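You operate a simulated robot arm through the tools that you are given. There is no shell and no other tool. Be economical: measure what you need, move in short steps, check, and stop when the job is done.

You run a simulated robot arm. Do the job below in one go: nothing can be reset, and whatever is moved stays where it is left.

TASK
Put the plum jelly jar and the medlar jelly jar in the white basket.

The check looks at the end state, three seconds after you hand in, the way a careful person would. Anything else that was tipped, shoved, dropped, spilled or broken makes it a failure.

THE ROBOT
A 7-joint arm with a two-finger parallel gripper, fixed in place. Base frame: the origin is at the foot of the arm, x ahead of it, y to its left, z up; the work surface is at about z = 940. Units: mm, rad, N and s.
With the tool pointing down near the work surface it reaches from about 280 to 680 mm from the base axis. Its first joint turns from -1.152 to 1.152 rad. Payload 1.57 kg.
The TCP is the grasp point between the finger pads, 30 mm short of the fingertips. In the tool frame z runs along the fingers and y along their closing line. The gripper opens to 110 mm. The fingers are 24 mm wide and 12 mm thick; the gripper's body (48 by 112 mm) begins 78 mm behind the TCP.
Orientation is told as [roll, pitch, yaw] about the base's x, y, z axes, in that order, counted from this pose: with the fingers straight down and closing along the base's y, the tool's x points along the base's -x, its y along +y and its z along -z.

THE INTERFACE
- The arm moves only by the tool nudge_tool. Its argument "steps" is a list of rows, each a list of 2 entries, a list of its own where there are three numbers: the shift along the base's x, y, z in cm, then the turn, a rotation vector about the base's x, y, z in degrees. In form: [[[x, y, z], [rx, ry, rz]], ...]. A call has 1 to 10 rows; each row is the pose to reach, as a shift and turn from the pose commanded when the call began. "grip" is the opening, from 0 (shut) to 1 (fully open), set as the call begins (left out, the last holds). Each row takes 0.2 s and may step no farther than 50 mm and 0.15 rad from the row before; otherwise, or with a gripper value out of range, the whole call is refused. A pose out of reach is approached as far as the arm can. The call stops where the force on the tool passes 40 N (or 10 N more than at its start, if that is more) or the arm is blocked; 0.2 s more then pass. The fingers move at their own pace (about 108 mm/s each) and stop on an object; they squeeze with about 31 N. The grip force told is the motor's: it shows also when the fingers shut on nothing. Time passes only in rows, and 0.2 s behind the last, so rows that repeat a pose let the fingers close. The reply holds the time, the measured pose of the TCP, the force on the tool along the base axes, the opening and the grip force, in the units named above and with some noise.
- Cameras (640 x 400 px; columns grow to the right, rows downward): "scene" is fixed at [174.1, -401.7, 1399.2]; the picture's right is [0.68, -0.74, 0.00], its down [-0.46, -0.42, -0.78] and it looks along [0.58, 0.53, -0.62] (base axes); focal length 214 px, centre (320, 200). "wrist" rides on the gripper at [-36, 0, -80] in the tool frame; the picture's right is [0.00, -1.00, 0.00], its down [0.97, 0.00, -0.24] and it looks along [0.24, 0.00, 0.97] (tool axes); focal length 218 px, centre (320, 200). There is no depth. A picture from a camera that has moved, and an enlarged one, comes with that camera's place and axes in the base frame and with its lens.
- snapshot(camera): a new picture of that camera. It takes no simulated time.
- inspect(camera, box): a new picture of the part [left, top, right, bottom] of that camera's present view, enlarged. It takes no simulated time.
- sign_off(): hands the job in; it is judged then, once.

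Go step by step. Nothing tells you positions but the pictures and the camera data: compare them with the known pose of the tool, close in by small moves and look again before you grip or let go. The budget is 90 turns and 46 pictures, counting those below and the enlarged ones. Unless the task says otherwise, let go and move clear before handing in, and close with one line.

The tools are called after "Call:" as name(argument=value, ...) on one line, values as JSON. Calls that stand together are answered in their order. nudge_tool: Moves the arm, as the interface text tells. Its arguments: {"type":"object","properties":{"steps":{"type":"array","items":{"type":"array"}},"grip":{"type":"number"}},"required":["steps"]} The other tools are called the same way: snapshot (camera) takes a picture; inspect (camera, box) takes an enlarged picture of a part of a camera's view; sign_off () hands the job in.

At the start:

```text
time: 0.0
ee_pos: [417.3, 85.6, 1272.3]
orientation: [0.001, 0.001, -0.001]
force: [-0.1, -0.8, 0.4]
grip_width: 109.8
gripper_force: 0.1
```

scene: 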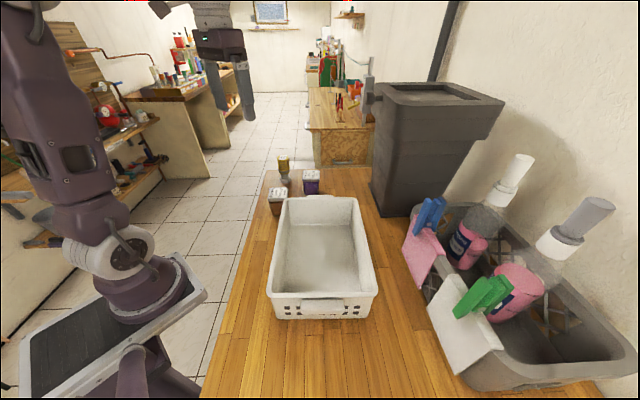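
wrist: 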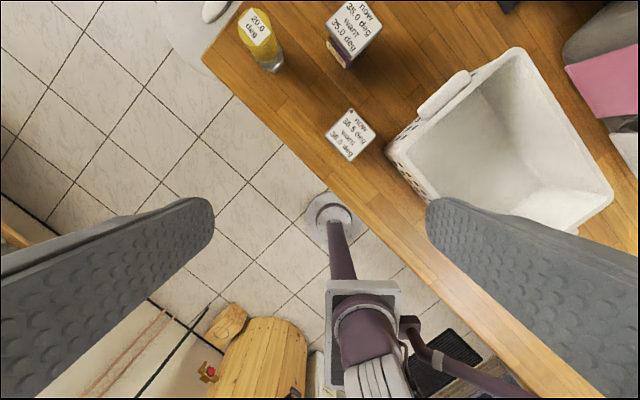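

I see a white basket with two square jars and a yellow item behind it. I'll zoom in to read the labels.

Call:
inspect(camera="scene", box=[240, 140, 380, 228])

Call:
inspect(camera="wrist", box=[200, 0, 440, 170])

```text
4.55 times, centred on (310, 184) of scene
camera zoom: at [174.1, -401.7, 1399.2], right [0.68, -0.74, 0.0], down [-0.46, -0.42, -0.78], along [0.58, 0.53, -0.62], focal length 975 px, centre (366, 273)
```

zoom: 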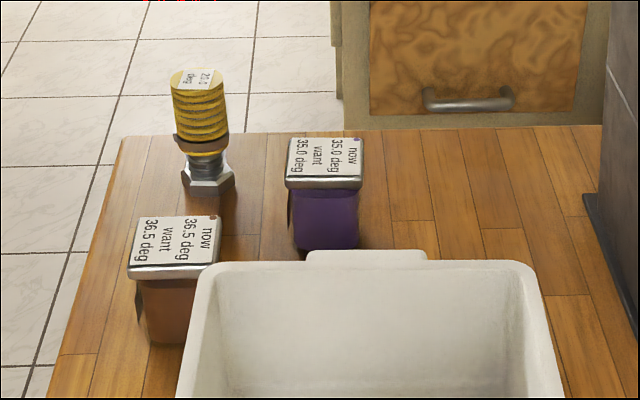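

```text
2.35 times, centred on (320, 85) of wrist
camera zoom: at [454.4, 85.3, 1353.4], right [0.0, -1.0, 0.0], down [-0.97, 0.0, 0.24], along [-0.24, 0.0, -0.97], focal length 514 px, centre (320, 471)
```

zoom: 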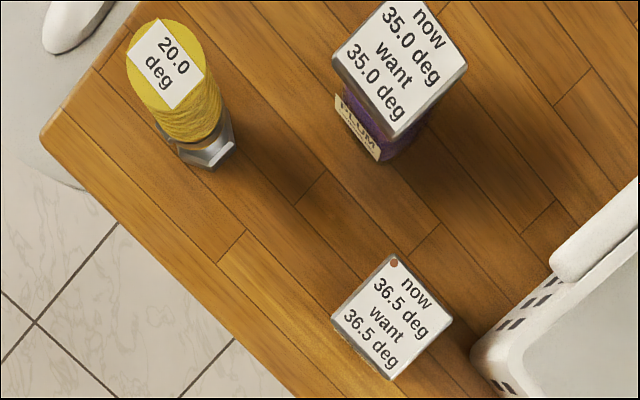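

The jar behind the basket reads PLUM, at about (607, 40). The brown jar, at about (470, 40), I take to be medlar. Both lids sit at about z 1015 and are turned roughly 45°. I'll go above the brown one, turned to match, and look.

Call:
nudge_tool(steps=[[[1, -1, -1], [0, 0, 7.6]], [[2, -2, -3], [0, 0, 15.2]], [[3, -3, -5], [0, 0, 22.8]], [[4, -4, -7], [0, 0, 30.4]], [[5, -4.6, -9], [0, 0, 38]], [[5.3, -4.6, -11], [0, 0, 45.6]], [[5.3, -4.6, -12], [0, 0, 45.6]]], grip=1)

Call:
snapshot(camera="wrist")

Call:
snapshot(camera="scene")

```text
time: 1.6
ee_pos: [470.1, 41.1, 1153.0]
orientation: [-0.001, 0.001, 0.796]
force: [-0.1, 0.2, 0.1]
grip_width: 110.0
gripper_force: 0.1
```

```text
41 pictures are left
camera wrist: at [496.4, 64.4, 1233.6], right [0.72, -0.7, 0.0], down [-0.68, -0.69, 0.24], along [-0.17, -0.17, -0.97], focal length 218 px, centre (320, 200)
```

wrist: 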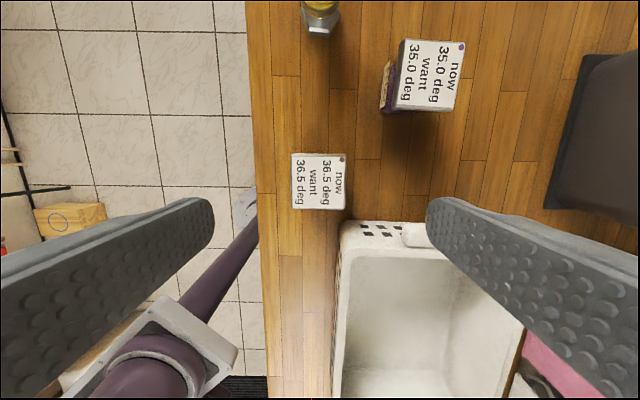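

```text
40 pictures are left
```

scene: 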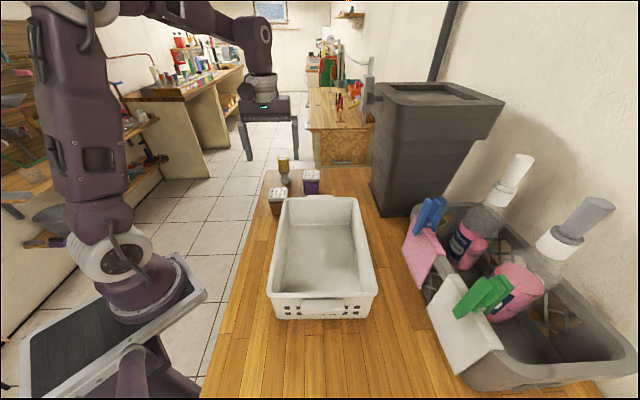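

The gripper is centred over the brown jar (about (471, 41)) and lined up with its lid, with about 19 mm between the fingers and the basket. I'll go down.

Call:
nudge_tool(steps=[[[0.1, 0, -4], [0, 0, 0]], [[0.1, 0, -8], [0, 0, 0]], [[0.1, 0, -12], [0, 0, 0]], [[0.1, 0, -14.5], [0, 0, 0]], [[0.1, 0, -16.3], [0, 0, 0]], [[0.1, 0, -16.3], [0, 0, 0]]], grip=0.8)

Call:
snapshot(camera="wrist")

Call:
inspect(camera="scene", box=[240, 140, 380, 228])

```text
time: 3.0
ee_pos: [471.1, 39.7, 989.6]
orientation: [0.0, 0.001, 0.797]
force: [-0.3, -0.9, -0.1]
grip_width: 88.0
gripper_force: 0.0
```

```text
39 pictures are left
camera wrist: at [497.9, 64.3, 1070.8], right [0.71, -0.7, 0.0], down [-0.68, -0.69, 0.24], along [-0.17, -0.17, -0.97], focal length 218 px, centre (320, 200)
```

wrist: 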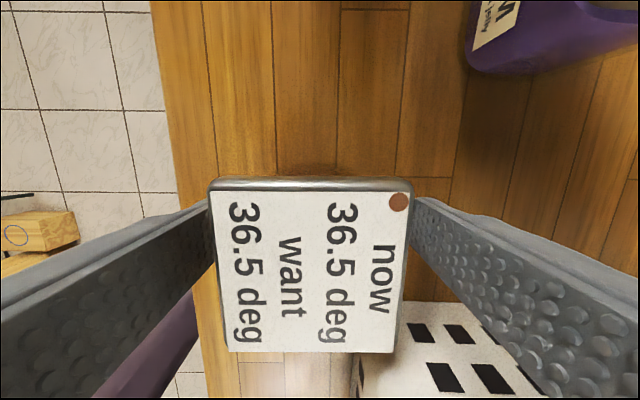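

```text
4.55 times, centred on (310, 184) of scene
camera zoom: at [174.1, -401.7, 1399.2], right [0.68, -0.74, 0.0], down [-0.46, -0.42, -0.78], along [0.58, 0.53, -0.62], focal length 975 px, centre (366, 273)
```

zoom: 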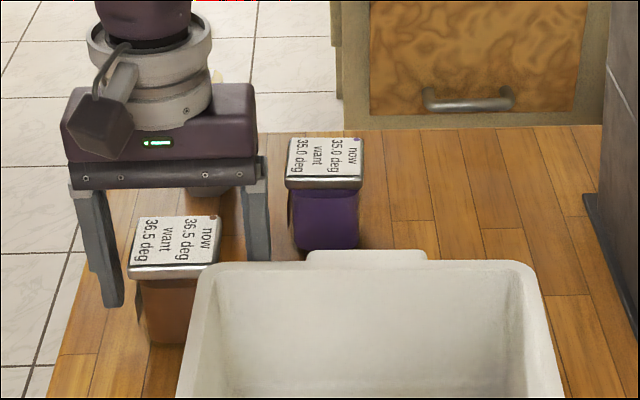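

The jar is between the fingers, about 3 mm off centre towards the basket. I'll correct that and close.

Call:
nudge_tool(steps=[[[-0.33, 0, 0], [0, 0, 0]], [[-0.33, 0, 0], [0, 0, 0]]])

Call:
nudge_tool(steps=[[[0, 0, 0], [0, 0, 0]], [[0, 0, 0], [0, 0, 0]], [[0, 0, 0], [0, 0, 0]]], grip=0)

Call:
nudge_tool(steps=[[[0, 0, 2], [0, 0, 0]], [[0, 0, 5], [0, 0, 0]], [[0, 0, 9], [0, 0, 0]], [[0, 0, 13], [0, 0, 0]], [[0, 0, 16], [0, 0, 0]], [[0, 0, 16], [0, 0, 0]]])

Call:
snapshot(camera="wrist")

Call:
snapshot(camera="scene")

```text
time: 3.6
ee_pos: [469.2, 40.8, 990.5]
orientation: [0.001, 0.001, 0.798]
force: [0.1, 0.0, -0.4]
grip_width: 88.2
gripper_force: 0.0
```

```text
time: 4.4
ee_pos: [470.1, 40.3, 989.7]
orientation: [0.0, 0.001, 0.797]
force: [-0.4, 0.1, 1.4]
grip_width: 55.8
gripper_force: 30.7
```

```text
time: 5.8
ee_pos: [469.0, 40.0, 1150.2]
orientation: [-0.001, -0.001, 0.795]
force: [0.8, 0.2, -3.6]
grip_width: 55.8
gripper_force: 31.1
```

```text
37 pictures are left
camera wrist: at [494.1, 65.1, 1231.2], right [0.71, -0.7, 0.0], down [-0.68, -0.69, 0.24], along [-0.17, -0.17, -0.97], focal length 218 px, centre (320, 200)
```

wrist: 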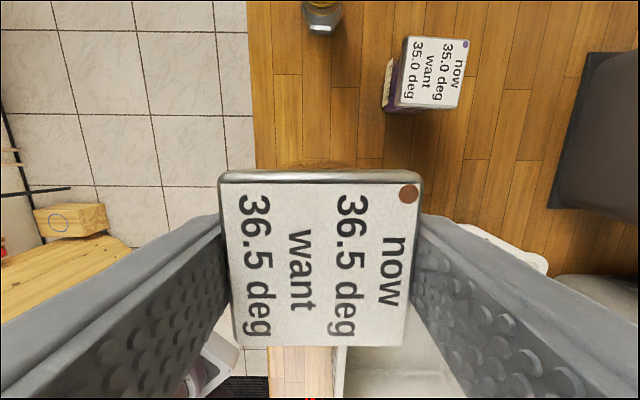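

```text
36 pictures are left
```

scene: 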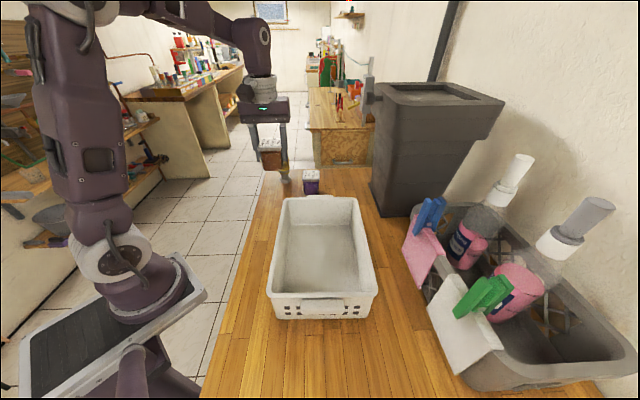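

I have the jar (55.8 mm grip) at a safe height. Now I'll carry it over the front half of the basket and look before lowering.

Call:
nudge_tool(steps=[[[-1.4, -4.2, 0], [0, 0, 0]], [[-2.8, -8.4, 0], [0, 0, 0]], [[-4.2, -12.6, 0], [0, 0, 0]], [[-5.7, -16.9, 0], [0, 0, 0]], [[-7.2, -21.2, 0], [0, 0, 0]], [[-8.7, -25.4, 0], [0, 0, 0]], [[-8.7, -25.4, 0], [0, 0, 0]]])

Call:
snapshot(camera="wrist")

Call:
snapshot(camera="scene")

```text
time: 7.4
ee_pos: [380.8, -216.7, 1149.4]
orientation: [0.0, 0.0, 0.796]
force: [0.4, 0.8, -2.4]
grip_width: 55.9
gripper_force: 30.6
```

```text
35 pictures are left
camera wrist: at [407.0, -190.7, 1230.0], right [0.71, -0.7, 0.0], down [-0.68, -0.69, 0.24], along [-0.17, -0.17, -0.97], focal length 218 px, centre (320, 200)
```

wrist: 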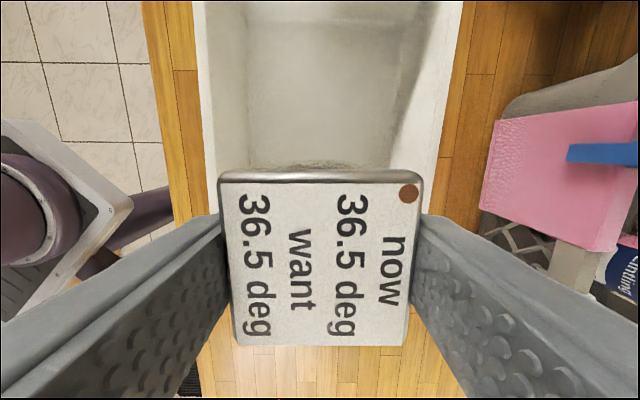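

```text
34 pictures are left
```

scene: 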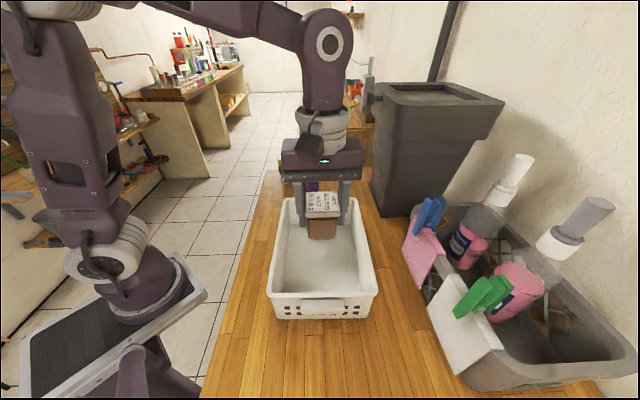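

The jar is centred across the basket and about 85 mm from its front rim. I'll lower it most of the way and check.

Call:
nudge_tool(steps=[[[0, 0, -4], [0, 0, 0]], [[0, 0, -8], [0, 0, 0]], [[0, 0, -11], [0, 0, 0]], [[0, 0, -13.5], [0, 0, 0]], [[0, 0, -13.5], [0, 0, 0]]])

Call:
inspect(camera="scene", box=[230, 140, 420, 330])

Call:
snapshot(camera="wrist")

```text
time: 8.6
ee_pos: [381.1, -213.8, 1013.7]
orientation: [0.001, 0.0, 0.797]
force: [0.7, 0.7, -2.1]
grip_width: 55.8
gripper_force: 31.3
```

```text
2.11 times, centred on (325, 235) of scene
camera zoom: at [174.1, -401.7, 1399.2], right [0.68, -0.74, 0.0], down [-0.46, -0.42, -0.78], along [0.58, 0.53, -0.62], focal length 452 px, centre (310, 126)
```

zoom: 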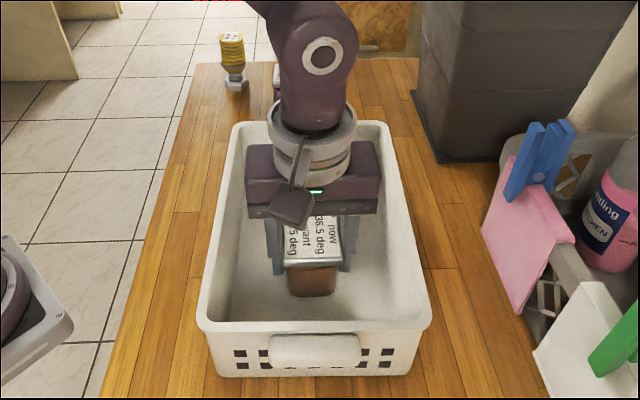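

```text
32 pictures are left
camera wrist: at [406.7, -189.3, 1095.2], right [0.71, -0.7, 0.0], down [-0.68, -0.69, 0.24], along [-0.17, -0.17, -0.97], focal length 218 px, centre (320, 200)
```

wrist: 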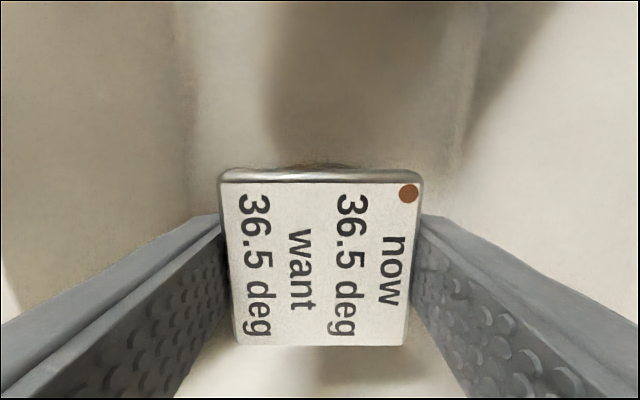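

The jar is inside the basket with good margins on all sides. I'll lower it slowly and watch the force.

Call:
nudge_tool(steps=[[[0, 0, -0.5], [0, 0, 0]], [[0, 0, -1.0], [0, 0, 0]], [[0, 0, -1.4], [0, 0, 0]], [[0, 0, -1.4], [0, 0, 0]]])

Call:
nudge_tool(steps=[[[0, 0, -0.2], [0, 0, 0]], [[0, 0, -0.4], [0, 0, 0]], [[0, 0, -0.4], [0, 0, 0]]])

```text
time: 9.6
ee_pos: [380.9, -214.5, 1001.1]
orientation: [0.001, -0.001, 0.796]
force: [0.3, -0.2, -2.4]
grip_width: 55.9
gripper_force: 30.6
```

```text
time: 10.4
ee_pos: [381.3, -214.9, 995.5]
orientation: [0.0, 0.001, 0.795]
force: [0.5, 0.5, -3.0]
grip_width: 55.7
gripper_force: 30.4
```

Call:
nudge_tool(steps=[[[0, 0, -0.15], [0, 0, 0]], [[0, 0, -0.25], [0, 0, 0]], [[0, 0, -0.25], [0, 0, 0]]])

```text
time: 11.2
ee_pos: [381.4, -213.4, 994.7]
orientation: [-0.003, -0.001, 0.796]
force: [1.1, -2.0, 21.2]
grip_width: 55.7
gripper_force: 31.1
```

The jar touches the floor (21 N upward). I'll ease up slightly, open the fingers and lift clear.

Call:
nudge_tool(steps=[[[0, 0, 0.1], [0, 0, 0]], [[0, 0, 0.1], [0, 0, 0]]])

Call:
nudge_tool(steps=[[[0, 0, 0], [0, 0, 0]], [[0, 0, 0], [0, 0, 0]], [[0, 0, 0], [0, 0, 0]]], grip=0.72)

Call:
nudge_tool(steps=[[[0, 0, 2], [0, 0, 0]], [[0, 0, 5], [0, 0, 0]], [[0, 0, 9], [0, 0, 0]], [[0, 0, 13], [0, 0, 0]], [[0, 0, 16], [0, 0, 0]], [[0, 0, 16], [0, 0, 0]]])

Call:
snapshot(camera="wrist")

```text
time: 11.8
ee_pos: [379.9, -214.3, 994.1]
orientation: [0.003, 0.0, 0.794]
force: [0.0, -0.7, -0.9]
grip_width: 55.8
gripper_force: 31.0
```

```text
time: 12.6
ee_pos: [380.7, -215.4, 995.1]
orientation: [0.0, 0.002, 0.795]
force: [-0.2, 0.2, -0.4]
grip_width: 79.4
gripper_force: 0.1
```

```text
time: 14.0
ee_pos: [382.2, -214.5, 1153.2]
orientation: [0.001, 0.001, 0.795]
force: [0.6, -0.6, 0.3]
grip_width: 79.1
gripper_force: 0.1
```

```text
31 pictures are left
camera wrist: at [407.7, -189.5, 1234.7], right [0.71, -0.7, 0.0], down [-0.68, -0.69, 0.24], along [-0.17, -0.17, -0.97], focal length 218 px, centre (320, 200)
```

wrist: 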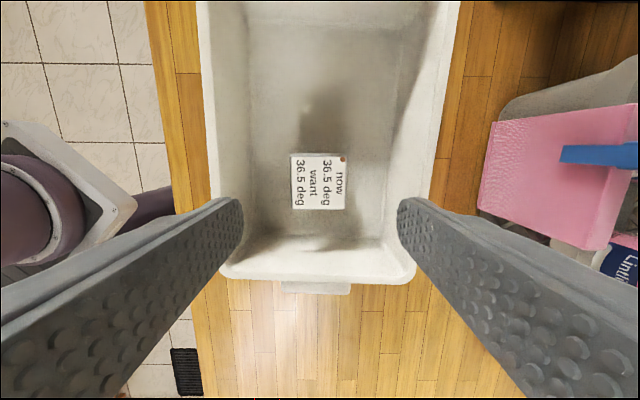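

The medlar jar stands upright in the basket with room behind it. Now I'll move above the plum jar.

Call:
nudge_tool(steps=[[[2.8, 3.1, 0], [0, 0, 0]], [[5.6, 6.3, 0], [0, 0, 0]], [[8.4, 9.5, 0], [0, 0, 0]], [[11.2, 12.7, 0], [0, 0, 0]], [[14, 15.9, 0], [0, 0, 0]], [[16.8, 19.1, 0], [0, 0, 0]], [[19.6, 22.3, 0], [0, 0, 0]], [[22.5, 25.4, 0], [0, 0, 0]], [[22.5, 25.4, 0], [0, 0, 0]]], grip=0.8)

Call:
snapshot(camera="wrist")

Call:
snapshot(camera="scene")

```text
time: 16.0
ee_pos: [607.1, 40.9, 1157.8]
orientation: [0.0, 0.001, 0.796]
force: [0.8, 0.2, 0.4]
grip_width: 87.8
gripper_force: 0.2
```

```text
30 pictures are left
camera wrist: at [633.5, 65.3, 1238.2], right [0.71, -0.7, 0.0], down [-0.68, -0.69, 0.24], along [-0.17, -0.17, -0.97], focal length 218 px, centre (320, 200)
```

wrist: 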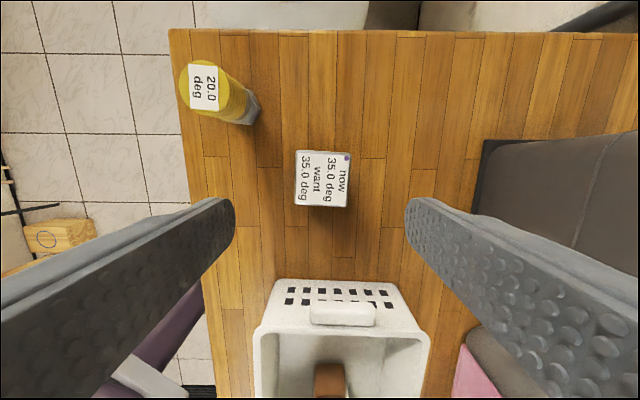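

```text
29 pictures are left
```

scene: 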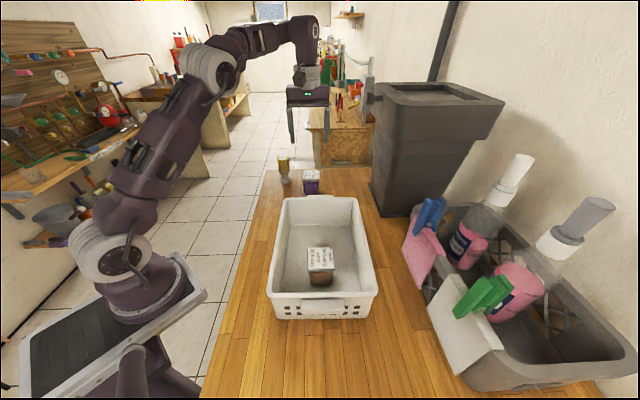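

The plum jar is almost directly below, at about (610, 41), turned about -4.5° from the gripper. I'll align and descend.

Call:
nudge_tool(steps=[[[0.3, 0.05, -3], [0, 0, -4.5]], [[0.3, 0.05, -7], [0, 0, -4.5]], [[0.3, 0.05, -11], [0, 0, -4.5]], [[0.3, 0.05, -14.5], [0, 0, -4.5]], [[0.3, 0.05, -16.7], [0, 0, -4.5]], [[0.3, 0.05, -16.7], [0, 0, -4.5]]])

Call:
snapshot(camera="wrist")

```text
time: 17.4
ee_pos: [605.8, 40.2, 989.5]
orientation: [0.001, 0.001, 0.716]
force: [-0.7, -0.1, -0.1]
grip_width: 88.0
gripper_force: 0.0
```

```text
28 pictures are left
camera wrist: at [635.1, 62.8, 1069.4], right [0.66, -0.75, 0.0], down [-0.73, -0.64, 0.24], along [-0.18, -0.16, -0.97], focal length 218 px, centre (320, 200)
```

wrist: 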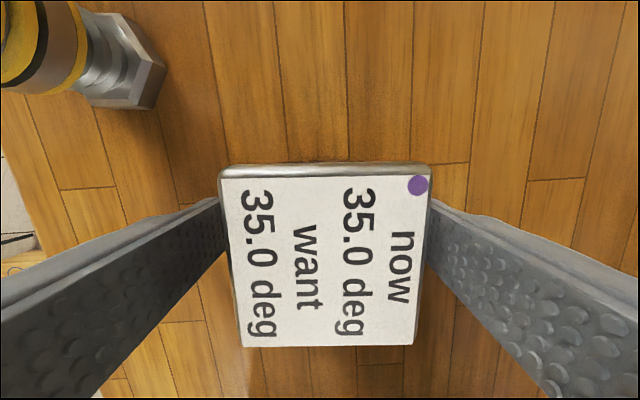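

It's aligned much as in the first grasp. I'll close and lift.

Call:
nudge_tool(steps=[[[0.1, -0.1, 0], [0, 0, 0]], [[0.1, -0.1, 0], [0, 0, 0]]])

Call:
nudge_tool(steps=[[[0, 0, 0], [0, 0, 0]], [[0, 0, 0], [0, 0, 0]], [[0, 0, 0], [0, 0, 0]]], grip=0)

Call:
nudge_tool(steps=[[[0, 0, 2], [0, 0, 0]], [[0, 0, 5], [0, 0, 0]], [[0, 0, 9], [0, 0, 0]], [[0, 0, 13], [0, 0, 0]], [[0, 0, 16], [0, 0, 4.5]], [[0, 0, 16], [0, 0, 4.5]]])

Call:
snapshot(camera="wrist")

```text
time: 18.0
ee_pos: [608.3, 39.3, 989.0]
orientation: [0.0, 0.0, 0.718]
force: [-0.3, 0.1, 0.7]
grip_width: 87.9
gripper_force: 0.1
```

```text
time: 18.8
ee_pos: [608.8, 40.6, 989.4]
orientation: [0.001, -0.001, 0.717]
force: [0.4, -0.1, 2.1]
grip_width: 56.0
gripper_force: 31.0
```

```text
time: 20.2
ee_pos: [611.0, 41.2, 1148.5]
orientation: [-0.001, 0.0, 0.796]
force: [-0.5, -0.1, -2.2]
grip_width: 55.5
gripper_force: 30.7
```

```text
27 pictures are left
camera wrist: at [636.7, 64.8, 1228.1], right [0.71, -0.7, 0.0], down [-0.68, -0.69, 0.24], along [-0.17, -0.17, -0.97], focal length 218 px, centre (320, 200)
```

wrist: 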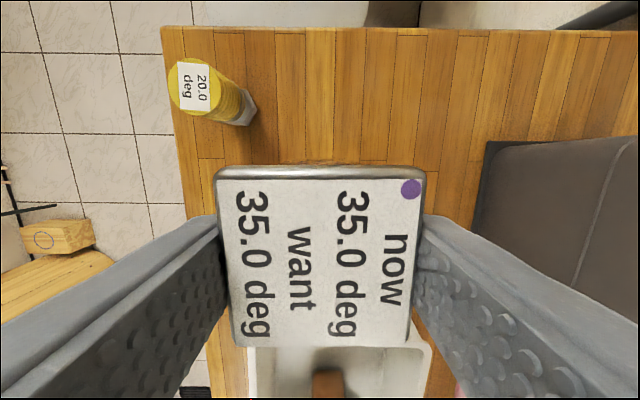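

The plum jar is held securely. I'll carry it over the back half of the basket, about 97 mm behind the medlar jar.

Call:
nudge_tool(steps=[[[-2.7, -3.1, 0], [0, 0, 0]], [[-5.4, -6.2, 0], [0, 0, 0]], [[-8.1, -9.4, 0], [0, 0, 0]], [[-10.8, -12.6, 0], [0, 0, 0]], [[-13.4, -15.7, 0], [0, 0, 0]], [[-16, -18.7, 0], [0, 0, 0]], [[-16, -18.7, 0], [0, 0, 0]]])

Call:
snapshot(camera="wrist")

Call:
inspect(camera="scene", box=[230, 140, 420, 330])

```text
time: 21.8
ee_pos: [448.8, -147.6, 1148.3]
orientation: [0.0, 0.0, 0.798]
force: [-0.4, -0.3, -2.0]
grip_width: 55.8
gripper_force: 31.4
```

```text
26 pictures are left
camera wrist: at [474.4, -122.9, 1229.2], right [0.71, -0.7, 0.0], down [-0.68, -0.69, 0.24], along [-0.17, -0.17, -0.97], focal length 218 px, centre (320, 200)
```

wrist: 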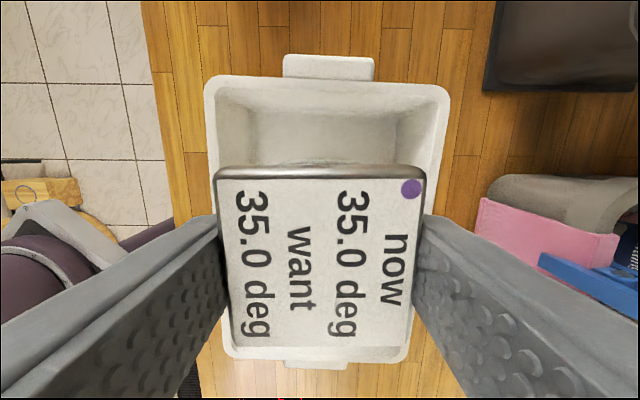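

```text
2.11 times, centred on (325, 235) of scene
camera zoom: at [174.1, -401.7, 1399.2], right [0.68, -0.74, 0.0], down [-0.46, -0.42, -0.78], along [0.58, 0.53, -0.62], focal length 452 px, centre (310, 126)
```

zoom: 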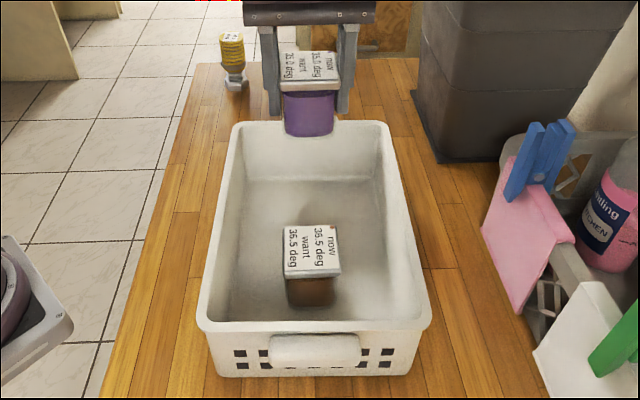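

The jar is well inside the back half, clear of the back wall and the medlar jar. I'll lower it.

Call:
nudge_tool(steps=[[[0, 0, -4], [0, 0, 0]], [[0, 0, -8], [0, 0, 0]], [[0, 0, -11], [0, 0, 0]], [[0, 0, -13.5], [0, 0, 0]], [[0, 0, -14.6], [0, 0, 0]], [[0, 0, -15.1], [0, 0, 0]], [[0, 0, -15.1], [0, 0, 0]]])

Call:
nudge_tool(steps=[[[0, 0, -0.15], [0, 0, 0]], [[0, 0, -0.3], [0, 0, 0]], [[0, 0, -0.3], [0, 0, 0]]])

```text
time: 23.4
ee_pos: [451.9, -147.1, 997.0]
orientation: [-0.001, 0.001, 0.796]
force: [-0.6, -0.2, -1.7]
grip_width: 56.1
gripper_force: 31.1
```

```text
time: 24.2
ee_pos: [451.7, -147.2, 993.9]
orientation: [0.0, -0.001, 0.796]
force: [-0.5, 0.6, 2.1]
grip_width: 55.9
gripper_force: 31.4
```

The jar is just touching the floor (the force has turned upward). I'll lower it one more millimetre, then release and lift.

Call:
nudge_tool(steps=[[[0, 0, -0.05], [0, 0, 0]], [[0, 0, -0.05], [0, 0, 0]]])

Call:
nudge_tool(steps=[[[0, 0, 0], [0, 0, 0]], [[0, 0, 0], [0, 0, 0]], [[0, 0, 0], [0, 0, 0]]], grip=0.72)

Call:
nudge_tool(steps=[[[0, 0, 2], [0, 0, 0]], [[0, 0, 5], [0, 0, 0]], [[0, 0, 9], [0, 0, 0]], [[0, 0, 13], [0, 0, 0]], [[0, 0, 17], [0, 0, 0]], [[0, 0, 21], [0, 0, 0]], [[0, 0, 25], [0, 0, 0]]])

Call:
snapshot(camera="wrist")

Call:
snapshot(camera="scene")

```text
time: 24.8
ee_pos: [451.5, -146.0, 994.2]
orientation: [-0.003, 0.0, 0.797]
force: [-3.6, 0.6, 14.9]
grip_width: 55.8
gripper_force: 30.8
```

```text
time: 25.6
ee_pos: [450.6, -148.4, 993.1]
orientation: [0.001, -0.001, 0.796]
force: [0.4, -0.4, 0.5]
grip_width: 79.1
gripper_force: 0.0
```

```text
time: 27.2
ee_pos: [451.2, -147.7, 1242.0]
orientation: [-0.002, 0.0, 0.796]
force: [-0.7, 0.0, 0.0]
grip_width: 79.1
gripper_force: 0.1
```

```text
24 pictures are left
camera wrist: at [476.6, -122.1, 1323.9], right [0.71, -0.7, 0.0], down [-0.68, -0.69, 0.24], along [-0.17, -0.17, -0.97], focal length 218 px, centre (320, 200)
```

wrist: 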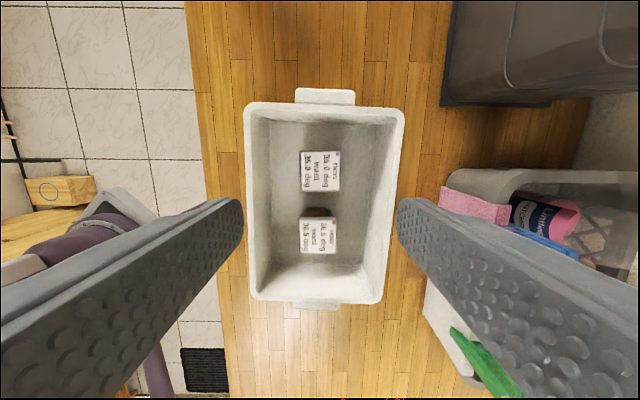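

```text
23 pictures are left
```

scene: 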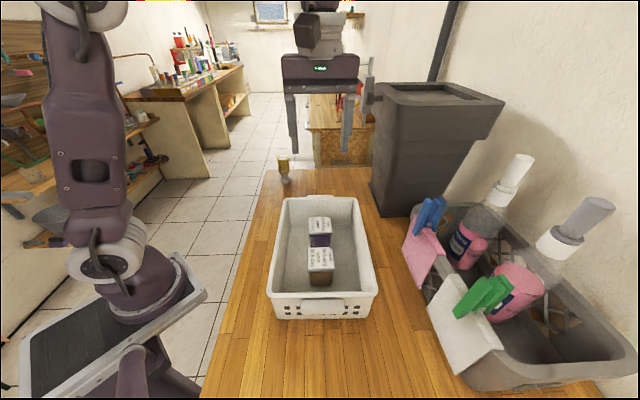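

Both jars stand upright in the basket, the gripper is clear and nothing else has moved. I'm handing in.

Call:
sign_off()

```text
The job is handed in.
```

The plum jar and the brown jar, which I took to be the medlar without ever reading its name label, are standing upright in the white basket, and the job is handed in.
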